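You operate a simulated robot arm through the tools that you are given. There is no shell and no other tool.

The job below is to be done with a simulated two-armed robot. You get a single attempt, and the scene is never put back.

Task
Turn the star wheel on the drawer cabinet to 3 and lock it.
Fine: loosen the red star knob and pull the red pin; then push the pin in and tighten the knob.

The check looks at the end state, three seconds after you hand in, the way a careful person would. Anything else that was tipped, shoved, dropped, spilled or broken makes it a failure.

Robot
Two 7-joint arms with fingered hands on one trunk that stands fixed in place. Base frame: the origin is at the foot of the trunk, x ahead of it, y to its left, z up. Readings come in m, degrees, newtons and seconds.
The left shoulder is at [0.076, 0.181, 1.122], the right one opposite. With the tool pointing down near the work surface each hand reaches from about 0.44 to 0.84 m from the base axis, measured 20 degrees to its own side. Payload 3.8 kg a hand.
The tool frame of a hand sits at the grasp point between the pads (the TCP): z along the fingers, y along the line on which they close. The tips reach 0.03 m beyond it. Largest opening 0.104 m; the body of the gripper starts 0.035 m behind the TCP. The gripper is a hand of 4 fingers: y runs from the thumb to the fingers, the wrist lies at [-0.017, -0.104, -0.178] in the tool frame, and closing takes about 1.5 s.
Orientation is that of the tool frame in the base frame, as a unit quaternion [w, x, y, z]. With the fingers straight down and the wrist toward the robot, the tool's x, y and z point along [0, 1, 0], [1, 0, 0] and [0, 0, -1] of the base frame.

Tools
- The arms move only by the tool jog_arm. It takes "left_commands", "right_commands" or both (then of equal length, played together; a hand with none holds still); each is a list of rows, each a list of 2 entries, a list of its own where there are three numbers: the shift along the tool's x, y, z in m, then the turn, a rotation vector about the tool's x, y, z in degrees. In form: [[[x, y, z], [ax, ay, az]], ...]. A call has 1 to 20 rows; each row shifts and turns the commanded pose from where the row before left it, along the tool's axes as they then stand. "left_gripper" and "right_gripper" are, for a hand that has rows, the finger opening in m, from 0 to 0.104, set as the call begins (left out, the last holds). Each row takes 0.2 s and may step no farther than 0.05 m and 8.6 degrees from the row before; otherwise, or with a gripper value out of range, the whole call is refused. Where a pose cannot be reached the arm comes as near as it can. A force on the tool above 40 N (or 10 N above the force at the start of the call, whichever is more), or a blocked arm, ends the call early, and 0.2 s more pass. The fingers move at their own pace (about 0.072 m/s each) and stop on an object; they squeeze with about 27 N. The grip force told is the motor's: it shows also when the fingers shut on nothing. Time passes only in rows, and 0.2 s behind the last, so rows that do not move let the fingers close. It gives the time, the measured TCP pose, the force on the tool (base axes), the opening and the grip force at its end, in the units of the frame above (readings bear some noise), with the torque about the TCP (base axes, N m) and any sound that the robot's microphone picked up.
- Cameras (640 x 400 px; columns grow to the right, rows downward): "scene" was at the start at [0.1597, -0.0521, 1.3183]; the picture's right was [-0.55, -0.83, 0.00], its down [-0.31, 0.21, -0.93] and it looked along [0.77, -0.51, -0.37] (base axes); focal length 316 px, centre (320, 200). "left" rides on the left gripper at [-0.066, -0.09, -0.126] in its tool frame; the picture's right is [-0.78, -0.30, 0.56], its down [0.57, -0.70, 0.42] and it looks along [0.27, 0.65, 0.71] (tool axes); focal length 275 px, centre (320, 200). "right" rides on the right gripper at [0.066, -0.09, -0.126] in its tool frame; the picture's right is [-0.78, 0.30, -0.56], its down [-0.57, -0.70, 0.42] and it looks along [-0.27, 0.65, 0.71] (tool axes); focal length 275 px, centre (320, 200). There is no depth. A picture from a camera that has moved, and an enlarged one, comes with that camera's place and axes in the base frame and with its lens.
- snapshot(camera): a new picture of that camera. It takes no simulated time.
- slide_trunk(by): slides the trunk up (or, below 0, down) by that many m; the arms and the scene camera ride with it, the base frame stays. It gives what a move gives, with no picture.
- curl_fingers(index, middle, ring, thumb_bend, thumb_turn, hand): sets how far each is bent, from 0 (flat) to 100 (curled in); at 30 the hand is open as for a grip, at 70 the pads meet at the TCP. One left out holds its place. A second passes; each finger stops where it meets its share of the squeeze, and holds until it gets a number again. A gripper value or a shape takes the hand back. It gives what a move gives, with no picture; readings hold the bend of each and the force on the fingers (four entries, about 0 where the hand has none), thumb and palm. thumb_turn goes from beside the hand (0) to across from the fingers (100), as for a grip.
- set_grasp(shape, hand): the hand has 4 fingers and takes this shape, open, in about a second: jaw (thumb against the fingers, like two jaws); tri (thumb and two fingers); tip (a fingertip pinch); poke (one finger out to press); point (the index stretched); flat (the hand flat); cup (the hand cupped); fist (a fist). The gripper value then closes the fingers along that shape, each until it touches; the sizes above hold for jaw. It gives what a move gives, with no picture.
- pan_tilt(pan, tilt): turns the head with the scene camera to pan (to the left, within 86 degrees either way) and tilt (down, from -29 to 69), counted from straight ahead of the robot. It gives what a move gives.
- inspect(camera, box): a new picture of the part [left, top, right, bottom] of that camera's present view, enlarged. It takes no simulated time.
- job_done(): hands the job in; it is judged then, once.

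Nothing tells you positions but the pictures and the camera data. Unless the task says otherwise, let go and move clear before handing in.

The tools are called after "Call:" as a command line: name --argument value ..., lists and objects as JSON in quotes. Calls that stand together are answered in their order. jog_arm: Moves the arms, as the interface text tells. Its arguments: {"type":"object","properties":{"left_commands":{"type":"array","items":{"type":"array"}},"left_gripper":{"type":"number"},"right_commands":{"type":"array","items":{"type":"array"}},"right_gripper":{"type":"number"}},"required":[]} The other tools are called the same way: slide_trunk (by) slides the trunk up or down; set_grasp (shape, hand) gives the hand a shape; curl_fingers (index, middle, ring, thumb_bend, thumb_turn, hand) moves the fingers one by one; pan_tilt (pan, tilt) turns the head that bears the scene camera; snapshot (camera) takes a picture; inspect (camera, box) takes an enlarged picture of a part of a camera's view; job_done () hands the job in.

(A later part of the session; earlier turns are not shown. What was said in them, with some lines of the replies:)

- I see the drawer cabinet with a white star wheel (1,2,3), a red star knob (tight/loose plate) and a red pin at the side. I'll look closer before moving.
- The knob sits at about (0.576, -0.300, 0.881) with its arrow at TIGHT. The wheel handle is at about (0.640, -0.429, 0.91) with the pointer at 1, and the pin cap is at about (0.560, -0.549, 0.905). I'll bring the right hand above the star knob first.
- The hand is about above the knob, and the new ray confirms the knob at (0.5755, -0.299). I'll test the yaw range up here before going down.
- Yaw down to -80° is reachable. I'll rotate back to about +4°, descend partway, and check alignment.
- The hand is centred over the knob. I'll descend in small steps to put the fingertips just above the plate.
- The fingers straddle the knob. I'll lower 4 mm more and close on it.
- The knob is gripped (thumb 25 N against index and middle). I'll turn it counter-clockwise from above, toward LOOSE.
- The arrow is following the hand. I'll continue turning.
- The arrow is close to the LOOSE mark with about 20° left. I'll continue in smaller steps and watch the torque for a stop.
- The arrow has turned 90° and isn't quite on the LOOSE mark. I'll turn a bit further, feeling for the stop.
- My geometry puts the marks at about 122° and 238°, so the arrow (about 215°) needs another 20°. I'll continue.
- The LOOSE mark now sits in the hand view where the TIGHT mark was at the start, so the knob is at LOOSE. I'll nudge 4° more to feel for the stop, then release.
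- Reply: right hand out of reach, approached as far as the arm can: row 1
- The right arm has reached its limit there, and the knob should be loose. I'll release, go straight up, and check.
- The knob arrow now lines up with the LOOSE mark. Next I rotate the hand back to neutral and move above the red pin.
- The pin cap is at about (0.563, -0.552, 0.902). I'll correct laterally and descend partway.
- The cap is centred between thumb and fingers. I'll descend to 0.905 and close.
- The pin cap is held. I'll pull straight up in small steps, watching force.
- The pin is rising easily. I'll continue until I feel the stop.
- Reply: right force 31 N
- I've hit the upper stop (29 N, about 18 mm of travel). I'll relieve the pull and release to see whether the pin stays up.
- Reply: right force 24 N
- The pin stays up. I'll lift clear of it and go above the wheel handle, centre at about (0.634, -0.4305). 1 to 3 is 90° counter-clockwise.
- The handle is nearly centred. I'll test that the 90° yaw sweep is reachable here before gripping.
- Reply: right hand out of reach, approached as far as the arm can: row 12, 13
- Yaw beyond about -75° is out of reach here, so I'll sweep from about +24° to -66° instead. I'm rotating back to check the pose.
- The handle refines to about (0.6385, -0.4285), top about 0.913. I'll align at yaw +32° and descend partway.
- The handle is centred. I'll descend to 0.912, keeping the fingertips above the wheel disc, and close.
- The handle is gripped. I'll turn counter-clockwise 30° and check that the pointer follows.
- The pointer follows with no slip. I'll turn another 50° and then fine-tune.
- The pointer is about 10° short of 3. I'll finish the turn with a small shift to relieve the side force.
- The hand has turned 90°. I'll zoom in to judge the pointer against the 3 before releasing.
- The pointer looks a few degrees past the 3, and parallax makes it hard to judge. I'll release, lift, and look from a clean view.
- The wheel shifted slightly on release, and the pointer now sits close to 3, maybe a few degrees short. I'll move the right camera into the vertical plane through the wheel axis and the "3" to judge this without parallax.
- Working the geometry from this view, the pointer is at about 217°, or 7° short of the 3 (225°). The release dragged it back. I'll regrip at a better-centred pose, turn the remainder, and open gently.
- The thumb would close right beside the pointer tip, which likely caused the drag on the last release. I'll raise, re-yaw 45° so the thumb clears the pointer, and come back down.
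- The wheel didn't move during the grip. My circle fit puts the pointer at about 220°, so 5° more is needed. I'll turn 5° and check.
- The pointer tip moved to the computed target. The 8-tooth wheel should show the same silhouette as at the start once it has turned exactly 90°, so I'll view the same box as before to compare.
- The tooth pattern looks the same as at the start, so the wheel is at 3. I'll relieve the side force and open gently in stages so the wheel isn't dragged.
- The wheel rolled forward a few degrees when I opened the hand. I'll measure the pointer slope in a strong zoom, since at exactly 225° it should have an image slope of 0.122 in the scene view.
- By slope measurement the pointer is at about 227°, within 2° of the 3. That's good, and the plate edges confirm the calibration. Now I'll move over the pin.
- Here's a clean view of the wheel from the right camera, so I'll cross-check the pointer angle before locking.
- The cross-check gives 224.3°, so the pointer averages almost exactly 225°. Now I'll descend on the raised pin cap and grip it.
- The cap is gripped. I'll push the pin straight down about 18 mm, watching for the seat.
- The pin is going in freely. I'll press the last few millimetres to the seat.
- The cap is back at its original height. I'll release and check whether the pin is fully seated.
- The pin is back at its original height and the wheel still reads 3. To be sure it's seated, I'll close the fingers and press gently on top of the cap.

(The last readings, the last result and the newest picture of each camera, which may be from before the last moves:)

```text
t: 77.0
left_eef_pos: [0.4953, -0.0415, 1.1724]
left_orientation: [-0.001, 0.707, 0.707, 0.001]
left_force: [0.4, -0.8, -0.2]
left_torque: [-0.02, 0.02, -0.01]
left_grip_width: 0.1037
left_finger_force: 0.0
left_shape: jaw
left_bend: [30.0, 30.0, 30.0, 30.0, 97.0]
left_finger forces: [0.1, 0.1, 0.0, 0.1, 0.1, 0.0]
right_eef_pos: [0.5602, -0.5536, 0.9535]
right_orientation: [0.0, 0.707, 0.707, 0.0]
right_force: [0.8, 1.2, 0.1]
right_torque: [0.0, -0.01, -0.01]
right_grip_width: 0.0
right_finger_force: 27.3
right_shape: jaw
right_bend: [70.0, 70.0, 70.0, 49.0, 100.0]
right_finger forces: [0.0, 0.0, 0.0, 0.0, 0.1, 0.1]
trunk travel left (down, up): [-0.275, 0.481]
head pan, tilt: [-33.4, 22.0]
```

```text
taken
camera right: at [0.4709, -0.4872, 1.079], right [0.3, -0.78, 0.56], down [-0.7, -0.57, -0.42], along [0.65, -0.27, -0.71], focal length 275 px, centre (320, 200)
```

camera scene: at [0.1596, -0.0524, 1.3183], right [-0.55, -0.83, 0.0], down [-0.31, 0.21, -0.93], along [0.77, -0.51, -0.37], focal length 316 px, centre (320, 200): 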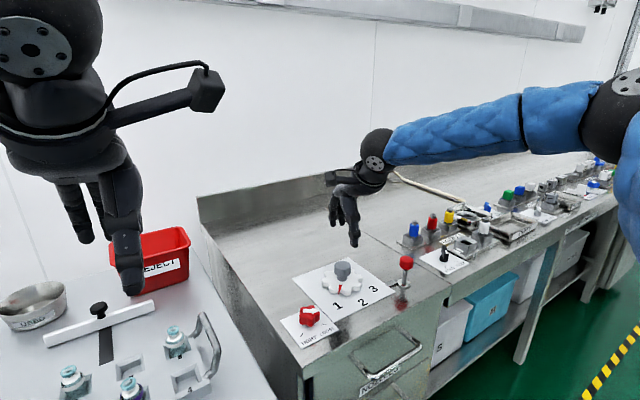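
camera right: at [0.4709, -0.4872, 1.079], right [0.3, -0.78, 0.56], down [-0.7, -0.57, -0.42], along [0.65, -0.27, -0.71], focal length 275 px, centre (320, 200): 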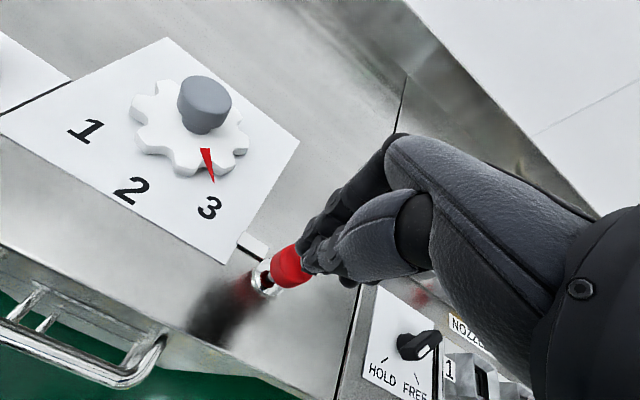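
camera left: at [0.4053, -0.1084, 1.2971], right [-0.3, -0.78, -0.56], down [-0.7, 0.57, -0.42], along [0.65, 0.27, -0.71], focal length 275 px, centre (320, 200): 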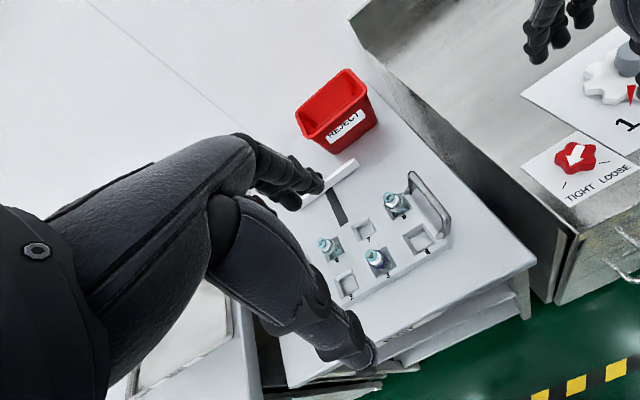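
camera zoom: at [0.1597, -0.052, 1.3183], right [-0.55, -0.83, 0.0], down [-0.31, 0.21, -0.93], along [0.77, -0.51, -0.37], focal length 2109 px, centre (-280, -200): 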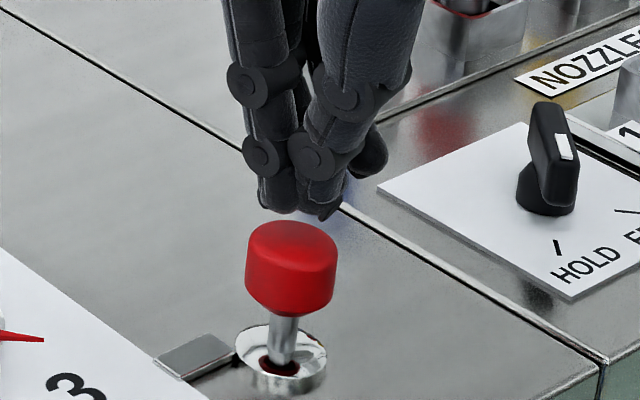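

Call:
jog_arm --right_commands '[[[0.0015, 0.001, 0.004], [0, 0, 0]], [[0, 0, 0.003], [0, 0, 0]], [[0, 0, 0.003], [0, 0, 0]], [[0, 0, 0], [0, 0, 0]]]'

Call:
jog_arm --right_commands '[[[0, 0, 0.002], [0, 0, 0]], [[0, 0, 0.002], [0, 0, 0]], [[0, 0, 0], [0, 0, 0]]]'

Call:
inspect --camera "scene" --box '[370, 230, 450, 290]'

```text
t: 78.0
left_eef_pos: [0.4971, -0.0418, 1.1721]
left_orientation: [0.0, 0.707, 0.707, 0.0]
left_force: [0.0, 0.4, 0.3]
left_torque: [0.01, 0.02, -0.01]
left_grip_width: 0.1034
left_finger_force: 0.1
left_shape: jaw
left_bend: [30.0, 30.0, 30.0, 30.0, 97.0]
left_finger forces: [0.0, 0.1, 0.0, 0.0, 0.0, 0.0]
right_eef_pos: [0.5613, -0.5506, 0.9442]
right_orientation: [0.001, 0.707, 0.707, 0.0]
right_force: [0.3, -0.6, -0.1]
right_torque: [0.03, -0.02, 0.01]
right_grip_width: 0.0001
right_finger_force: 26.4
right_shape: jaw
right_bend: [70.0, 70.0, 70.0, 49.0, 100.0]
right_finger forces: [0.1, 0.0, 0.0, 0.0, 0.0, 0.1]
trunk travel left (down, up): [-0.275, 0.481]
head pan, tilt: [-33.4, 22.0]
```

```text
t: 78.8
left_eef_pos: [0.496, -0.0424, 1.1715]
left_orientation: [0.0, 0.707, 0.707, 0.0]
left_force: [-0.2, -0.1, 0.4]
left_torque: [-0.01, -0.02, -0.02]
left_grip_width: 0.1036
left_finger_force: 0.1
left_shape: jaw
left_bend: [30.0, 30.0, 30.0, 30.0, 97.0]
left_finger forces: [0.0, 0.0, 0.1, 0.1, 0.0, 0.0]
right_eef_pos: [0.5608, -0.5509, 0.9409]
right_orientation: [0.0, 0.707, 0.707, 0.001]
right_force: [-0.4, -0.3, -0.1]
right_torque: [-0.03, -0.03, -0.03]
right_grip_width: 0.0
right_finger_force: 27.2
right_shape: jaw
right_bend: [70.0, 70.0, 70.0, 49.0, 100.0]
right_finger forces: [0.0, 0.0, 0.0, 0.0, 0.0, 0.0]
trunk travel left (down, up): [-0.275, 0.481]
head pan, tilt: [-33.4, 22.0]
```

```text
6.67 times, centred on (410, 260) of scene
camera zoom: at [0.1598, -0.0521, 1.3183], right [-0.55, -0.83, 0.0], down [-0.31, 0.21, -0.93], along [0.77, -0.51, -0.37], focal length 2109 px, centre (-280, -200)
```

zoom: 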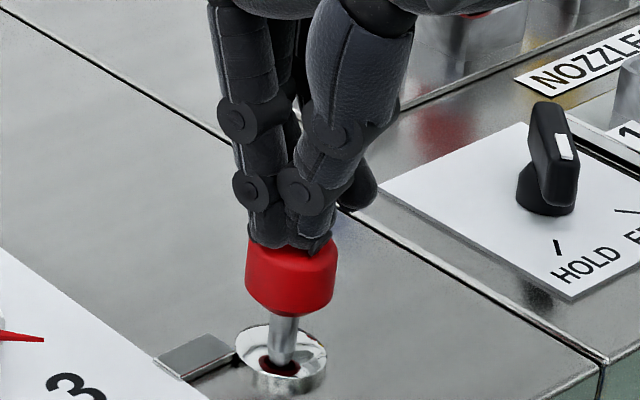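

Almost touching. I'll continue with small downward steps until I feel force.

Call:
jog_arm --right_commands '[[[0, 0, 0.002], [0, 0, 0]], [[0, 0, 0.002], [0, 0, 0]], [[0, 0, 0], [0, 0, 0]]]'

Call:
jog_arm --right_commands '[[[0, 0, 0.002], [0, 0, 0]], [[0, 0, 0.001], [0, 0, 0]], [[0, 0, 0], [0, 0, 0]]]'

Call:
inspect --camera "scene" --box '[370, 230, 450, 290]'

```text
t: 79.6
left_eef_pos: [0.4951, -0.0425, 1.1716]
left_orientation: [-0.001, 0.707, 0.707, 0.001]
left_force: [-0.4, -0.8, 0.2]
left_torque: [0.0, 0.01, -0.03]
left_grip_width: 0.1035
left_finger_force: 0.1
left_shape: jaw
left_bend: [30.0, 30.0, 30.0, 30.0, 97.0]
left_finger forces: [0.0, 0.0, 0.0, 0.0, 0.0, 0.0]
right_eef_pos: [0.5624, -0.5513, 0.9403]
right_orientation: [0.001, 0.708, 0.706, 0.002]
right_force: [0.6, -2.3, 7.2]
right_torque: [-0.11, 0.01, 0.03]
right_grip_width: 0.0
right_finger_force: 27.5
right_shape: jaw
right_bend: [70.0, 70.0, 70.0, 49.0, 100.0]
right_finger forces: [0.1, 0.0, 0.0, 0.0, 0.1, 0.1]
trunk travel left (down, up): [-0.275, 0.481]
head pan, tilt: [-33.4, 22.0]
```

```text
t: 80.4
left_eef_pos: [0.4938, -0.0407, 1.1738]
left_orientation: [0.001, 0.707, 0.707, 0.0]
left_force: [-0.2, -0.5, 0.2]
left_torque: [0.01, 0.0, 0.02]
left_grip_width: 0.1035
left_finger_force: 0.1
left_shape: jaw
left_bend: [30.0, 30.0, 30.0, 30.0, 97.0]
left_finger forces: [0.1, 0.0, 0.0, 0.1, 0.0, 0.1]
right_eef_pos: [0.562, -0.5499, 0.9383]
right_orientation: [0.003, 0.707, 0.708, 0.001]
right_force: [2.0, -4.8, 21.9]
right_torque: [-0.19, -0.06, -0.01]
right_grip_width: 0.0003
right_finger_force: 27.1
right_shape: jaw
right_bend: [70.0, 70.0, 70.0, 49.0, 100.0]
right_finger forces: [0.1, 0.0, 0.0, 0.0, 0.0, 0.0]
trunk travel left (down, up): [-0.275, 0.481]
head pan, tilt: [-33.4, 22.0]
```

```text
6.67 times, centred on (410, 260) of scene
camera zoom: at [0.158, -0.0508, 1.3188], right [-0.55, -0.83, 0.0], down [-0.31, 0.21, -0.93], along [0.77, -0.51, -0.37], focal length 2109 px, centre (-280, -200)
```

zoom: 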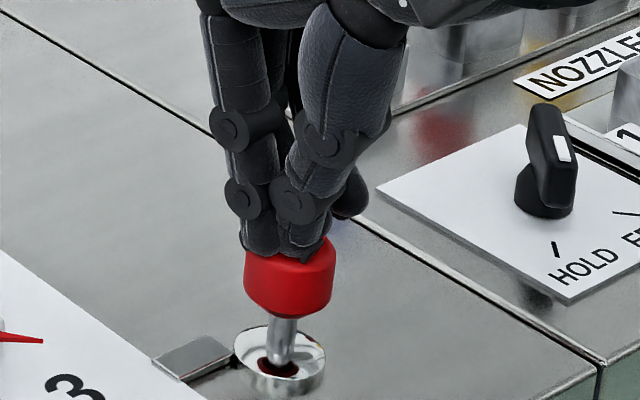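

Hard stop with force rising to 22 N, so the pin is fully seated. I'll lift off, move back over the red knob, and yaw to the loosened angle.

Call:
jog_arm --right_commands '[[[0, 0, -0.02], [0, 0, 0]], [[0, 0, -0.035], [0, 0, 0]], [[0, 0, -0.04], [0, 0, 0]], [[0.042, 0.0023, 0], [0, 0, 0]], [[0.042, 0.0023, 0], [0, 0, 0]], [[0.042, 0.0023, 0], [0, 0, 0]], [[0.042, 0.0023, 0], [0, 0, 0]], [[0.042, 0.0023, 0], [0, 0, 0]], [[0.041, 0.0023, 0], [0, 0, 0]], [[0, 0, 0], [0, 0, 0]]]' --right_gripper 0.0

Call:
jog_arm --right_commands '[[[0, 0, 0], [0, 0, -8]], [[0, 0, 0], [0, 0, -8]], [[0, 0, 0], [0, 0, -8]], [[0, 0, 0], [0, 0, -8]], [[0, 0, 0], [0, 0, -8]], [[0, 0, 0], [0, 0, -8]], [[0, 0, 0], [0, 0, -8]], [[0, 0, 0], [0, 0, -8]], [[0, 0, 0], [0, 0, -8]], [[0, 0, 0], [0, 0, -8]], [[0, 0, 0], [0, 0, -8]], [[0, 0, 0], [0, 0, -8]], [[0, 0, 0], [0, 0, -6]], [[0, 0, 0], [0, 0, 0]]]' --right_gripper 0.08

Call:
snapshot --camera "right"

Call:
inspect --camera "scene" --box '[270, 230, 450, 360]'

```text
t: 82.6
left_eef_pos: [0.4955, -0.0426, 1.1719]
left_orientation: [0.0, 0.707, 0.707, 0.0]
left_force: [-0.5, 0.3, 0.1]
left_torque: [0.01, -0.01, -0.01]
left_grip_width: 0.1037
left_finger_force: 0.1
left_shape: jaw
left_bend: [30.0, 30.0, 30.0, 30.0, 97.0]
left_finger forces: [0.1, 0.0, 0.0, 0.0, 0.0, 0.1]
right_eef_pos: [0.5774, -0.2994, 1.0295]
right_orientation: [0.0, 0.707, 0.707, -0.001]
right_force: [0.6, 0.0, -0.3]
right_torque: [0.01, 0.0, 0.0]
right_grip_width: 0.0
right_finger_force: 27.3
right_shape: jaw
right_bend: [70.0, 70.0, 70.0, 50.0, 100.0]
right_finger forces: [0.1, 0.1, 0.0, 0.1, 0.0, 0.0]
trunk travel left (down, up): [-0.275, 0.481]
head pan, tilt: [-33.4, 22.0]
```

```text
t: 85.6
left_eef_pos: [0.4959, -0.0426, 1.1724]
left_orientation: [0.0, 0.708, 0.707, 0.0]
left_force: [-0.2, 0.6, 0.0]
left_torque: [0.02, 0.0, 0.03]
left_grip_width: 0.1036
left_finger_force: 0.0
left_shape: jaw
left_bend: [30.0, 30.0, 30.0, 30.0, 97.0]
left_finger forces: [0.1, 0.0, 0.0, 0.0, 0.0, 0.1]
right_eef_pos: [0.576, -0.3, 1.0306]
right_orientation: [0.0, -0.104, 0.995, 0.0]
right_force: [0.5, -0.7, -0.6]
right_torque: [-0.02, -0.02, 0.03]
right_grip_width: 0.0799
right_finger_force: 0.1
right_shape: jaw
right_bend: [27.0, 35.0, 32.0, 51.0, 98.0]
right_finger forces: [0.0, 0.0, 0.0, 0.0, 0.1, 0.0]
trunk travel left (down, up): [-0.275, 0.481]
head pan, tilt: [-33.4, 22.0]
```

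```text
taken
camera right: at [0.5312, -0.4012, 1.1538], right [0.7, 0.45, 0.56], down [0.71, -0.57, -0.43], along [0.12, 0.69, -0.71], focal length 275 px, centre (320, 200)
```

right: 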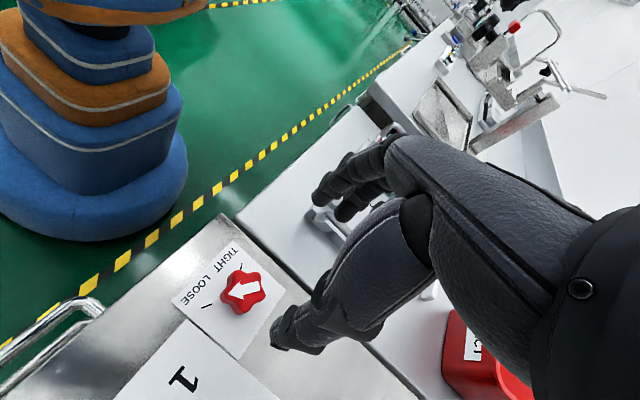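

```text
3.08 times, centred on (360, 295) of scene
camera zoom: at [0.1597, -0.0521, 1.3183], right [-0.55, -0.83, 0.0], down [-0.31, 0.21, -0.93], along [0.77, -0.51, -0.37], focal length 973 px, centre (197, -92)
```

zoom: 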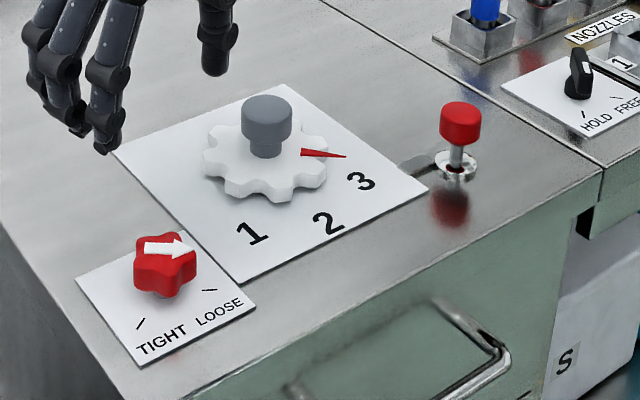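

The knob is still at LOOSE, and wheel and pin look right. I'll descend onto the knob and grip it at this yaw.

Call:
jog_arm --right_commands '[[[0, -0.003, 0.04], [0, 0, 0]], [[0, 0, 0.04], [0, 0, 0]], [[0, 0, 0.03], [0, 0, 0]], [[0, 0, 0.012], [0, 0, 0]], [[0, 0, 0.008], [0, 0, 0]], [[0, 0, 0], [0, 0, 0]]]'

Call:
inspect --camera "left" --box '[510, 80, 640, 210]'

Call:
snapshot --camera "right"

```text
t: 87.0
left_eef_pos: [0.4949, -0.0423, 1.1714]
left_orientation: [0.0, 0.707, 0.707, 0.0]
left_force: [-0.6, -0.3, 0.2]
left_torque: [0.0, -0.03, 0.0]
left_grip_width: 0.1037
left_finger_force: 0.1
left_shape: jaw
left_bend: [30.0, 30.0, 30.0, 30.0, 97.0]
left_finger forces: [0.0, 0.1, 0.0, 0.1, 0.0, 0.0]
right_eef_pos: [0.5741, -0.3038, 0.899]
right_orientation: [0.0, -0.104, 0.995, 0.001]
right_force: [0.4, -0.3, -0.1]
right_torque: [0.0, 0.01, 0.02]
right_grip_width: 0.0801
right_finger_force: 0.0
right_shape: jaw
right_bend: [27.0, 35.0, 32.0, 51.0, 98.0]
right_finger forces: [0.0, 0.1, 0.0, 0.1, 0.0, 0.1]
trunk travel left (down, up): [-0.275, 0.481]
head pan, tilt: [-33.4, 22.0]
```

```text
3.08 times, centred on (575, 145) of left
camera zoom: at [0.4058, -0.1081, 1.2969], right [-0.3, -0.78, -0.56], down [-0.7, 0.57, -0.42], along [0.65, 0.26, -0.71], focal length 847 px, centre (-465, 369)
```

zoom: 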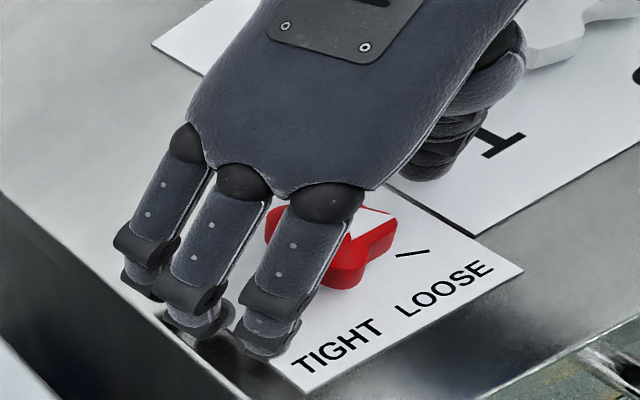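

```text
taken
camera right: at [0.5285, -0.4045, 1.023], right [0.7, 0.45, 0.56], down [0.71, -0.57, -0.42], along [0.13, 0.69, -0.71], focal length 275 px, centre (320, 200)
```

right: 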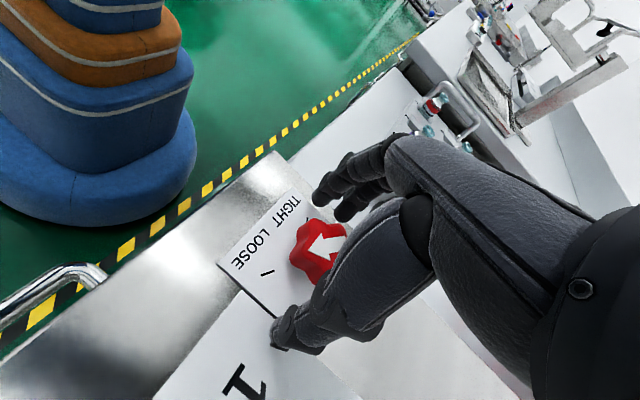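

Call:
jog_arm --right_commands '[[[0, 0, 0], [0, 0, 0]], [[0, 0, 0], [0, 0, 0]], [[0, 0, 0], [0, 0, 0]], [[0, 0, 0], [0, 0, 0]], [[0, 0, 0], [0, 0, 0]], [[0, 0, 0], [0, 0, 0]], [[0, 0, 0], [0, 0, 0]]]' --right_gripper 0.0

Call:
snapshot --camera "right"

```text
t: 88.6
left_eef_pos: [0.4952, -0.0415, 1.1719]
left_orientation: [0.0, 0.707, 0.707, 0.0]
left_force: [0.0, 0.2, 0.4]
left_torque: [0.03, 0.0, 0.0]
left_grip_width: 0.1035
left_finger_force: 0.1
left_shape: jaw
left_bend: [30.0, 30.0, 30.0, 30.0, 97.0]
left_finger forces: [0.0, 0.0, 0.1, 0.0, 0.0, 0.1]
right_eef_pos: [0.5744, -0.3044, 0.8986]
right_orientation: [-0.001, -0.104, 0.995, 0.0]
right_force: [-0.4, -3.5, 0.4]
right_torque: [-0.02, 0.02, 0.0]
right_grip_width: 0.0307
right_finger_force: 27.3
right_shape: jaw
right_bend: [74.0, 52.0, 56.0, 74.0, 100.0]
right_finger forces: [13.6, 8.0, 0.0, 0.1, 23.9, 0.0]
trunk travel left (down, up): [-0.275, 0.481]
head pan, tilt: [-33.4, 22.0]
```

```text
taken
camera right: at [0.5286, -0.4049, 1.0229], right [0.7, 0.45, 0.56], down [0.71, -0.57, -0.42], along [0.12, 0.69, -0.71], focal length 275 px, centre (320, 200)
```

right: 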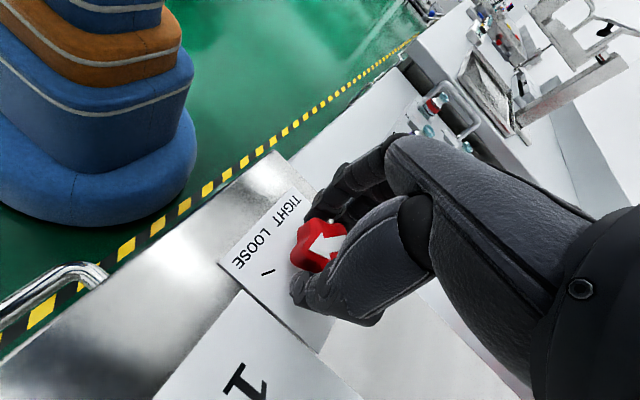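

The knob is gripped with very low side force. I'll turn clockwise toward TIGHT, pivoting about the knob axis.

Call:
jog_arm --right_commands '[[[0.0004, 0, 0], [0, 0, 6]], [[0.0004, 0, 0], [0, 0, 6]], [[0.0004, 0, 0], [0, 0, 6]], [[0.0004, 0, 0], [0, 0, 6]], [[0.0004, 0, 0], [0, 0, 6]], [[0.0004, 0, 0], [0, 0, 6]], [[0.0004, 0, 0], [0, 0, 6]], [[0.0004, 0, 0], [0, 0, 6]], [[0.0004, 0, 0], [0, 0, 6]], [[0.0004, 0, 0], [0, 0, 6]], [[0, 0, 0], [0, 0, 0]]]'

Call:
snapshot --camera "right"

Call:
inspect --camera "left" --box '[510, 80, 640, 210]'

```text
t: 91.0
left_eef_pos: [0.4951, -0.0422, 1.1716]
left_orientation: [0.0, 0.708, 0.707, 0.0]
left_force: [-0.4, 0.9, 0.0]
left_torque: [0.0, 0.0, -0.01]
left_grip_width: 0.1034
left_finger_force: 0.0
left_shape: jaw
left_bend: [30.0, 30.0, 30.0, 30.0, 97.0]
left_finger forces: [0.1, 0.0, 0.1, 0.1, 0.1, 0.0]
right_eef_pos: [0.5726, -0.3026, 0.8996]
right_orientation: [0.001, 0.407, 0.913, 0.0]
right_force: [-5.8, 1.9, -5.6]
right_torque: [0.07, 0.11, 0.03]
right_grip_width: 0.0306
right_finger_force: 27.6
right_shape: jaw
right_bend: [74.0, 53.0, 56.0, 74.0, 100.0]
right_finger forces: [15.4, 7.0, 0.1, 0.1, 23.7, 0.1]
trunk travel left (down, up): [-0.275, 0.481]
head pan, tilt: [-33.4, 22.0]
```

```text
taken
camera right: at [0.4617, -0.3128, 1.0235], right [0.74, -0.38, 0.56], down [-0.14, -0.89, -0.42], along [0.66, 0.24, -0.71], focal length 275 px, centre (320, 200)
```

right: 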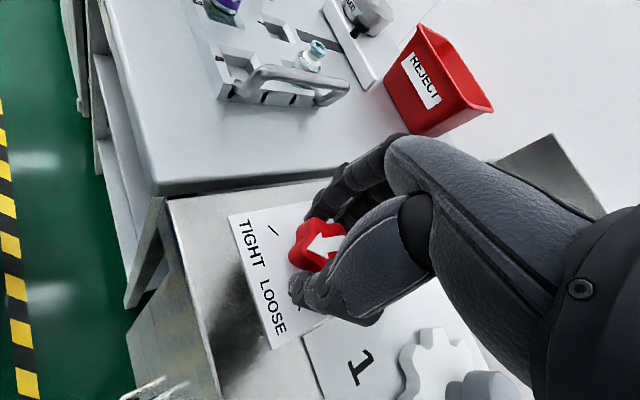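

```text
3.08 times, centred on (575, 145) of left
camera zoom: at [0.4059, -0.1081, 1.2969], right [-0.3, -0.78, -0.56], down [-0.7, 0.57, -0.42], along [0.65, 0.27, -0.71], focal length 847 px, centre (-465, 369)
```

zoom: 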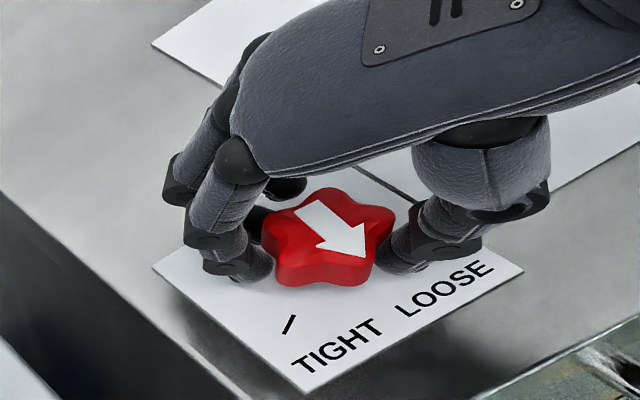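

The knob is following: 60° done. I'll continue clockwise.

Call:
jog_arm --right_commands '[[[0.0004, 0, 0], [0, 0, 6]], [[0.0004, 0, 0], [0, 0, 6]], [[0.0004, 0, 0], [0, 0, 6]], [[0.0004, 0, 0], [0, 0, 6]], [[0.0004, 0, 0], [0, 0, 6]], [[0.0004, 0, 0], [0, 0, 6]], [[0.0004, 0, 0], [0, 0, 6]], [[0.0004, 0, 0], [0, 0, 6]], [[0, 0, 0], [0, 0, 0]]]'

Call:
snapshot --camera "right"

Call:
inspect --camera "left" --box '[510, 80, 640, 210]'

```text
t: 93.0
left_eef_pos: [0.4951, -0.0411, 1.172]
left_orientation: [0.0, 0.706, 0.708, 0.0]
left_force: [-0.5, -0.2, -0.1]
left_torque: [-0.03, -0.01, -0.01]
left_grip_width: 0.1035
left_finger_force: 0.1
left_shape: jaw
left_bend: [30.0, 30.0, 30.0, 30.0, 97.0]
left_finger forces: [0.0, 0.1, 0.1, 0.0, 0.0, 0.0]
right_eef_pos: [0.5718, -0.2987, 0.8991]
right_orientation: [0.0, 0.744, 0.668, 0.001]
right_force: [-4.6, 1.7, -6.8]
right_torque: [0.01, 0.04, 0.04]
right_grip_width: 0.0299
right_finger_force: 27.3
right_shape: jaw
right_bend: [74.0, 53.0, 56.0, 74.0, 100.0]
right_finger forces: [14.1, 8.8, 0.0, 0.0, 24.7, 0.0]
trunk travel left (down, up): [-0.275, 0.481]
head pan, tilt: [-33.4, 22.0]
```

```text
taken
camera right: at [0.4897, -0.2239, 1.0236], right [0.21, -0.8, 0.56], down [-0.76, -0.49, -0.42], along [0.62, -0.33, -0.71], focal length 275 px, centre (320, 200)
```

right: 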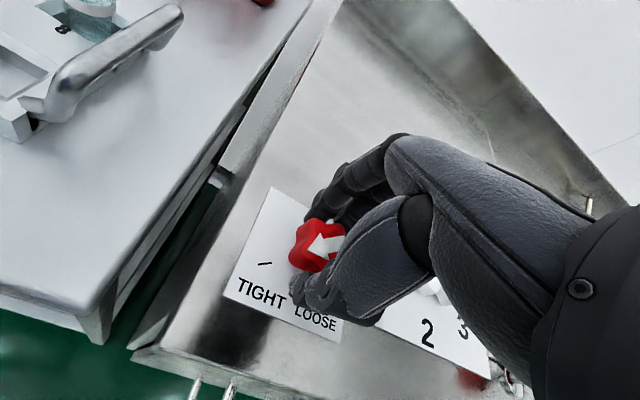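

```text
3.08 times, centred on (575, 145) of left
camera zoom: at [0.4061, -0.1083, 1.2968], right [-0.3, -0.78, -0.56], down [-0.7, 0.57, -0.42], along [0.65, 0.27, -0.71], focal length 847 px, centre (-465, 369)
```

zoom: 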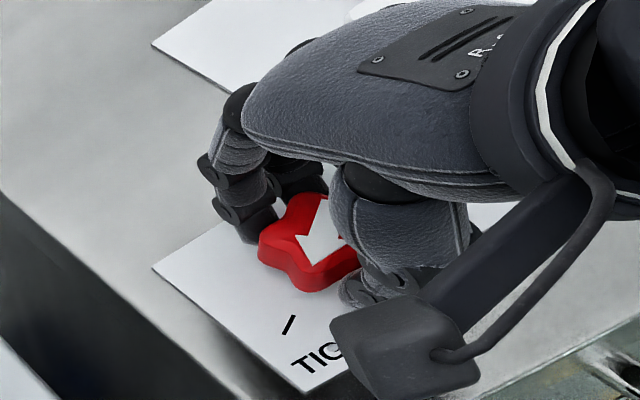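

Nearly at TIGHT. I'll continue in small steps until the knob stops.

Call:
jog_arm --right_commands '[[[0.0002, 0, 0], [0, 0, 3]], [[0.0002, 0, 0], [0, 0, 3]], [[0.0002, 0, 0], [0, 0, 3]], [[0.0002, 0, 0], [0, 0, 3]], [[0, 0, 0], [0, 0, 0]]]'

Call:
snapshot --camera "right"

Call:
inspect --camera "left" --box '[510, 80, 640, 210]'

```text
t: 94.2
left_eef_pos: [0.4957, -0.0417, 1.1714]
left_orientation: [0.0, 0.707, 0.708, 0.001]
left_force: [0.1, 0.4, 0.1]
left_torque: [0.0, -0.01, 0.0]
left_grip_width: 0.1037
left_finger_force: 0.0
left_shape: jaw
left_bend: [30.0, 30.0, 30.0, 30.0, 97.0]
left_finger forces: [0.0, 0.0, 0.1, 0.0, 0.0, 0.0]
right_eef_pos: [0.5723, -0.2975, 0.9001]
right_orientation: [0.0, 0.809, 0.587, 0.001]
right_force: [-1.9, 2.7, -4.6]
right_torque: [0.08, -0.05, 0.2]
right_grip_width: 0.0298
right_finger_force: 27.0
right_shape: jaw
right_bend: [74.0, 52.0, 56.0, 74.0, 100.0]
right_finger forces: [13.9, 8.4, 0.0, 0.1, 25.2, 0.0]
trunk travel left (down, up): [-0.275, 0.481]
head pan, tilt: [-33.4, 22.0]
```

```text
taken
camera right: at [0.5073, -0.207, 1.0235], right [0.04, -0.83, 0.56], down [-0.84, -0.33, -0.42], along [0.53, -0.45, -0.71], focal length 275 px, centre (320, 200)
```

right: 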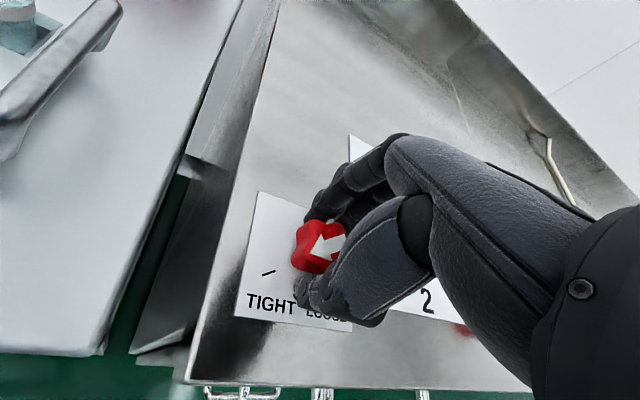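

```text
3.08 times, centred on (575, 145) of left
camera zoom: at [0.4061, -0.1079, 1.2969], right [-0.3, -0.78, -0.56], down [-0.7, 0.57, -0.42], along [0.65, 0.27, -0.71], focal length 847 px, centre (-465, 369)
```

zoom: 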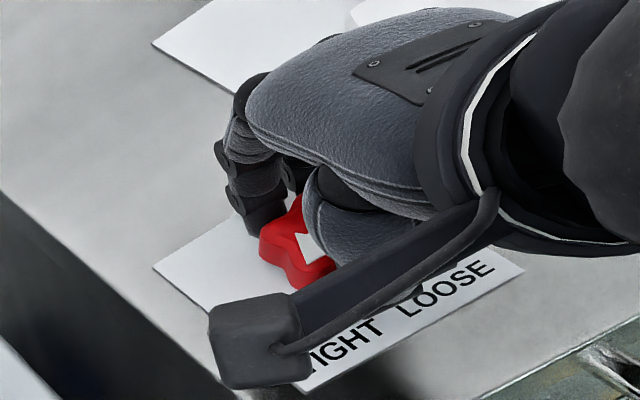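

Torque about z has jumped to 0.2 N·m, which is resistance. I'll snug it a little more.

Call:
jog_arm --right_commands '[[[0.0002, 0, 0], [0, 0, 3]], [[0.0002, 0, 0], [0, 0, 3]], [[0, 0, 0], [0, 0, 0]]]'

Call:
inspect --camera "right" --box '[220, 170, 380, 340]'

```text
t: 95.0
left_eef_pos: [0.4955, -0.0409, 1.1706]
left_orientation: [0.0, 0.707, 0.707, 0.0]
left_force: [0.0, 0.8, 0.1]
left_torque: [0.02, 0.0, 0.0]
left_grip_width: 0.1035
left_finger_force: 0.0
left_shape: jaw
left_bend: [30.0, 30.0, 30.0, 30.0, 97.0]
left_finger forces: [0.0, 0.1, 0.0, 0.1, 0.0, 0.0]
right_eef_pos: [0.572, -0.2972, 0.8992]
right_orientation: [0.0, 0.838, 0.545, 0.001]
right_force: [0.2, 8.7, -3.2]
right_torque: [0.2, -0.1, 0.37]
right_grip_width: 0.0293
right_finger_force: 27.1
right_shape: jaw
right_bend: [74.0, 52.0, 56.0, 74.0, 100.0]
right_finger forces: [15.5, 8.5, 0.0, 0.0, 26.2, 0.1]
trunk travel left (down, up): [-0.275, 0.481]
head pan, tilt: [-33.4, 22.0]
```

```text
2.35 times, centred on (300, 255) of right
camera zoom: at [0.5173, -0.1998, 1.0233], right [-0.05, -0.83, 0.56], down [-0.87, -0.24, -0.43], along [0.48, -0.51, -0.71], focal length 648 px, centre (367, 71)
```

zoom: 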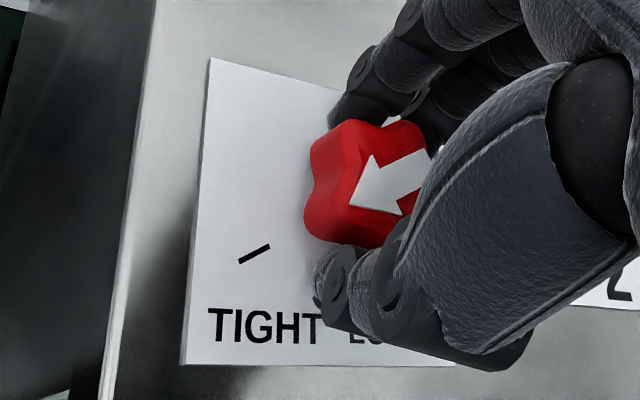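

The arrow is parallel to the TIGHT mark and torque is up to 0.37 N·m, so the knob is tight. I'll release and lift away.

Call:
jog_arm --right_commands '[[[0, 0, 0], [0, 0, 0]], [[0, 0, 0], [0, 0, 0]], [[0, 0, 0], [0, 0, 0]], [[0, 0, 0], [0, 0, 0]], [[0, 0, 0], [0, 0, 0]], [[0, 0, -0.02], [0, 0, 0]], [[0, 0, -0.04], [0, 0, 0]], [[0, 0, -0.04], [0, 0, 0]], [[0, 0, -0.04], [0, 0, 0]], [[0, 0, 0], [0, 0, 0]]]' --right_gripper 0.08

Call:
inspect --camera "scene" --box '[270, 230, 450, 360]'

Call:
inspect --camera "left" --box '[500, 10, 640, 230]'

Call:
inspect --camera "scene" --box '[340, 265, 388, 295]'

Call:
inspect --camera "scene" --box '[290, 295, 338, 345]'

```text
t: 97.2
left_eef_pos: [0.4955, -0.0415, 1.1712]
left_orientation: [0.0, 0.707, 0.707, 0.0]
left_force: [0.1, -0.8, 0.4]
left_torque: [-0.01, 0.0, -0.03]
left_grip_width: 0.1037
left_finger_force: 0.0
left_shape: jaw
left_bend: [30.0, 30.0, 30.0, 30.0, 97.0]
left_finger forces: [0.0, 0.1, 0.0, 0.0, 0.1, 0.0]
right_eef_pos: [0.5709, -0.2992, 1.0385]
right_orientation: [-0.001, 0.839, 0.544, 0.0]
right_force: [0.5, 0.2, -1.1]
right_torque: [0.0, 0.01, 0.02]
right_grip_width: 0.0796
right_finger_force: 0.1
right_shape: jaw
right_bend: [27.0, 35.0, 32.0, 50.0, 98.0]
right_finger forces: [0.1, 0.1, 0.0, 0.1, 0.0, 0.0]
trunk travel left (down, up): [-0.275, 0.481]
head pan, tilt: [-33.4, 22.0]
```

```text
3.08 times, centred on (360, 295) of scene
camera zoom: at [0.1603, -0.052, 1.3182], right [-0.55, -0.83, 0.0], down [-0.31, 0.21, -0.93], along [0.77, -0.51, -0.37], focal length 973 px, centre (197, -92)
```

zoom: 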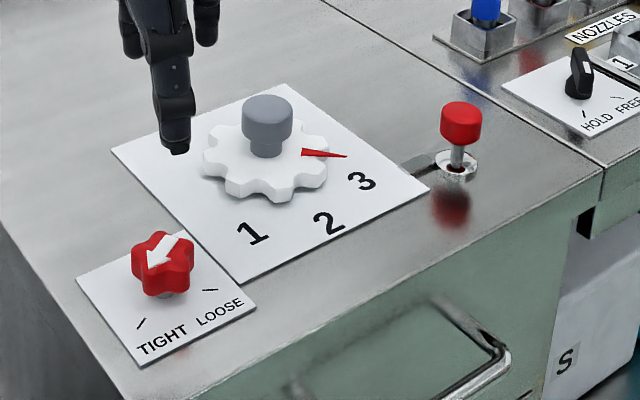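

```text
1.82 times, centred on (570, 120) of left
camera zoom: at [0.4065, -0.1081, 1.2966], right [-0.3, -0.78, -0.56], down [-0.7, 0.57, -0.42], along [0.65, 0.27, -0.71], focal length 500 px, centre (-134, 346)
```

zoom: 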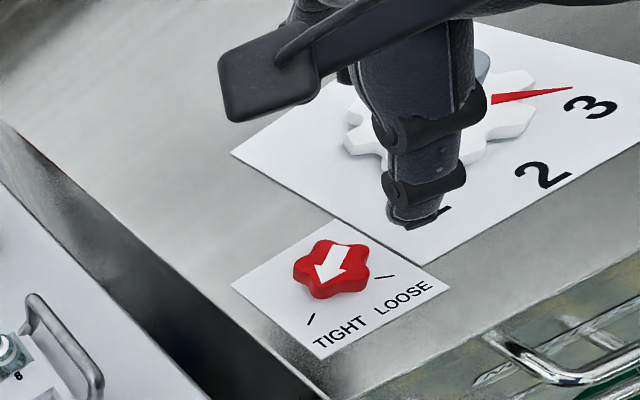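

```text
13.33 times, centred on (364, 280) of scene
camera zoom: at [0.1603, -0.052, 1.3182], right [-0.55, -0.83, 0.0], down [-0.31, 0.21, -0.93], along [0.77, -0.51, -0.37], focal length 4218 px, centre (-267, -867)
```

zoom: 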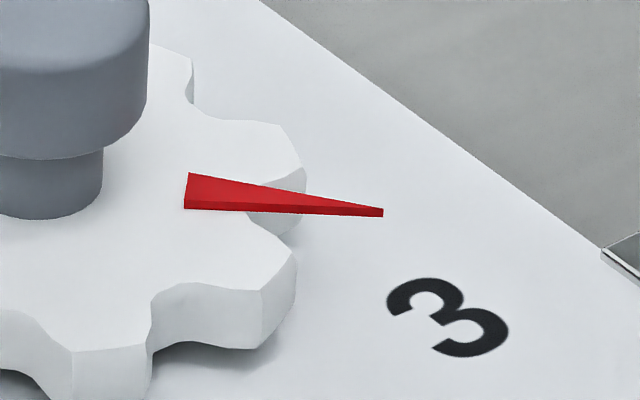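

```text
8.00 times, centred on (314, 320) of scene
camera zoom: at [0.1603, -0.052, 1.3182], right [-0.55, -0.83, 0.0], down [-0.31, 0.21, -0.93], along [0.77, -0.51, -0.37], focal length 2531 px, centre (368, -760)
```

zoom: 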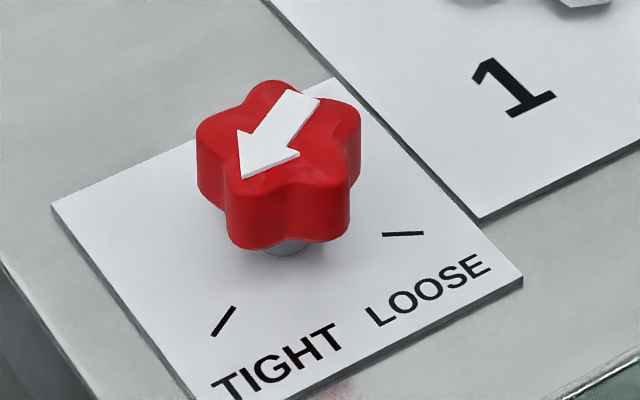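

The knob arrow is exactly parallel to TIGHT, the pin is seated, and the pointer is on 3. I'll retract the right arm to its start pose.

Call:
jog_arm --right_commands '[[[0, 0, -0.04], [0, 0, 0]], [[0, 0, -0.04], [0, 0, 0]], [[0, 0, -0.04], [0, 0, -8]], [[0, 0, -0.02], [0, 0, -8]], [[0, 0, 0], [0, 0, -8]], [[-0.016, -0.03, 0], [0, 0, 0]], [[-0.016, -0.03, 0], [0, 0, 0]], [[-0.016, -0.03, 0], [0, 0, 0]], [[-0.016, -0.03, 0], [0, 0, 0]], [[-0.016, -0.03, 0], [0, 0, 0]], [[-0.016, -0.03, 0], [0, 0, 0]], [[0, 0, 0], [0, 0, 0]]]' --right_gripper 0.1

Call:
snapshot --camera "scene"

Call:
inspect --camera "scene" --box '[270, 230, 450, 360]'

Call:
inspect --camera "right" --box '[160, 130, 360, 290]'

```text
t: 99.8
left_eef_pos: [0.4956, -0.0418, 1.1728]
left_orientation: [0.0, 0.707, 0.707, -0.001]
left_force: [-0.1, 0.0, -0.1]
left_torque: [0.02, -0.02, 0.01]
left_grip_width: 0.1037
left_finger_force: 0.0
left_shape: jaw
left_bend: [30.0, 30.0, 30.0, 30.0, 97.0]
left_finger forces: [0.1, 0.0, 0.0, 0.0, 0.0, 0.0]
right_eef_pos: [0.3946, -0.3937, 1.1787]
right_orientation: [0.0, 0.707, 0.707, -0.001]
right_force: [-0.3, 0.5, -0.7]
right_torque: [-0.01, -0.01, 0.02]
right_grip_width: 0.0998
right_finger_force: 0.1
right_shape: jaw
right_bend: [31.0, 31.0, 30.0, 31.0, 97.0]
right_finger forces: [0.0, 0.0, 0.0, 0.0, 0.0, 0.0]
trunk travel left (down, up): [-0.275, 0.481]
head pan, tilt: [-33.4, 22.0]
```

```text
taken
camera scene: at [0.1599, -0.0516, 1.3183], right [-0.55, -0.83, 0.0], down [-0.31, 0.21, -0.93], along [0.77, -0.51, -0.37], focal length 316 px, centre (320, 200)
```

scene: 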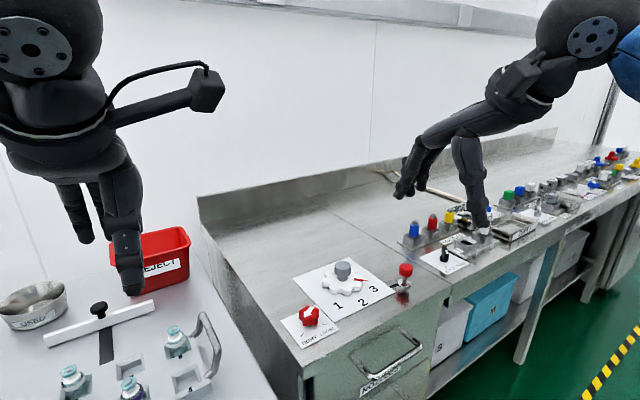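

```text
3.08 times, centred on (360, 295) of scene
camera zoom: at [0.1599, -0.0516, 1.3183], right [-0.55, -0.83, 0.0], down [-0.31, 0.21, -0.93], along [0.77, -0.51, -0.37], focal length 973 px, centre (197, -92)
```

zoom: 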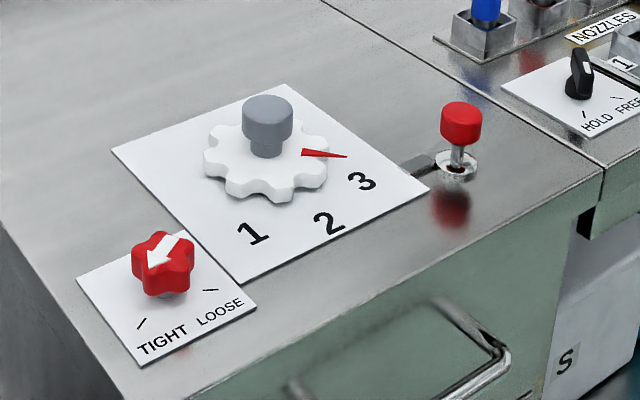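

```text
2.50 times, centred on (260, 210) of right
camera zoom: at [0.3048, -0.3262, 1.3033], right [0.3, -0.78, 0.56], down [-0.7, -0.57, -0.42], along [0.65, -0.27, -0.71], focal length 688 px, centre (470, 175)
```

zoom: 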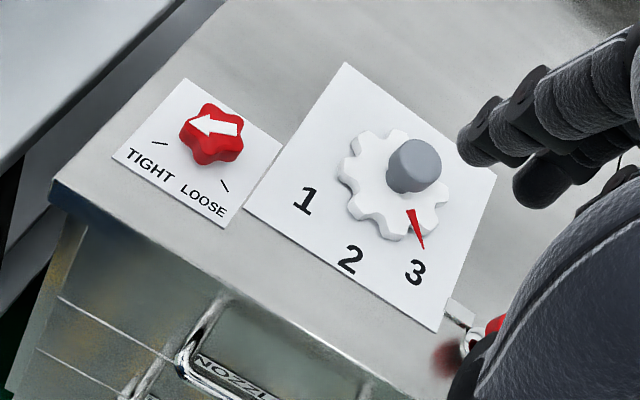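

Everything is clear and undisturbed. I'll take one last close look at the pin and bolt area.

Call:
inspect --camera "scene" --box '[375, 255, 425, 300]'

Call:
inspect --camera "scene" --box '[330, 200, 490, 320]'

```text
8.89 times, centred on (400, 278) of scene
camera zoom: at [0.1599, -0.0516, 1.3183], right [-0.55, -0.83, 0.0], down [-0.31, 0.21, -0.93], along [0.77, -0.51, -0.37], focal length 2812 px, centre (-391, -489)
```

zoom: 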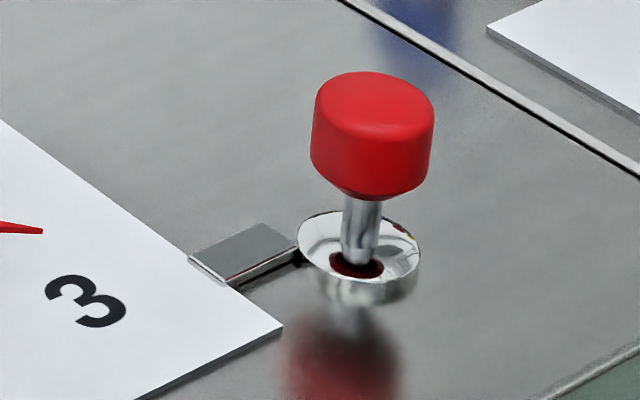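

```text
3.33 times, centred on (410, 260) of scene
camera zoom: at [0.1599, -0.0516, 1.3183], right [-0.55, -0.83, 0.0], down [-0.31, 0.21, -0.93], along [0.77, -0.51, -0.37], focal length 1054 px, centre (20, 0)
```

zoom: 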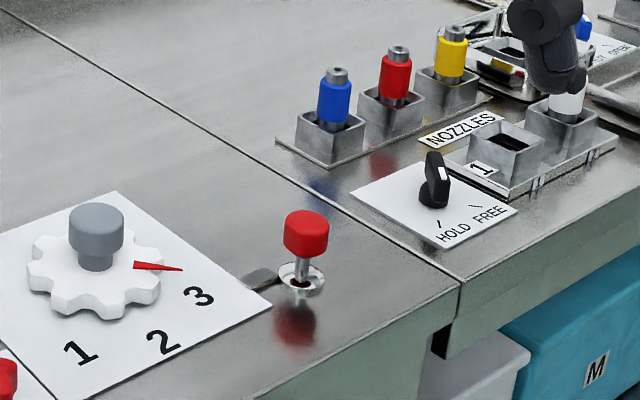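

The wheel reads 3, the pin is seated at its original height, and the knob arrow is on TIGHT. Nothing else has moved and both hands are clear, so I'm handing in.

Call:
job_done

```text
The job is handed in.
```

The star wheel is turned to 3 and locked, and the job is handed in.

- **Wheel:** the pointer sits on 3. Two camera measurements put it within about 2° of the mark. It shifted a few degrees each time I let go of the handle, so I regripped once to correct it before locking.
- **Pin:** it is pushed back in to its original height. I pressed on the cap with closed fingers and it held against 22 N, so I take it as fully seated.
- **Knob:** it is tightened until it resisted, and the arrow lines up with the TIGHT mark.

I saw nothing else tipped or moved. The right arm is back near its start pose with the hand open. The left arm never moved.
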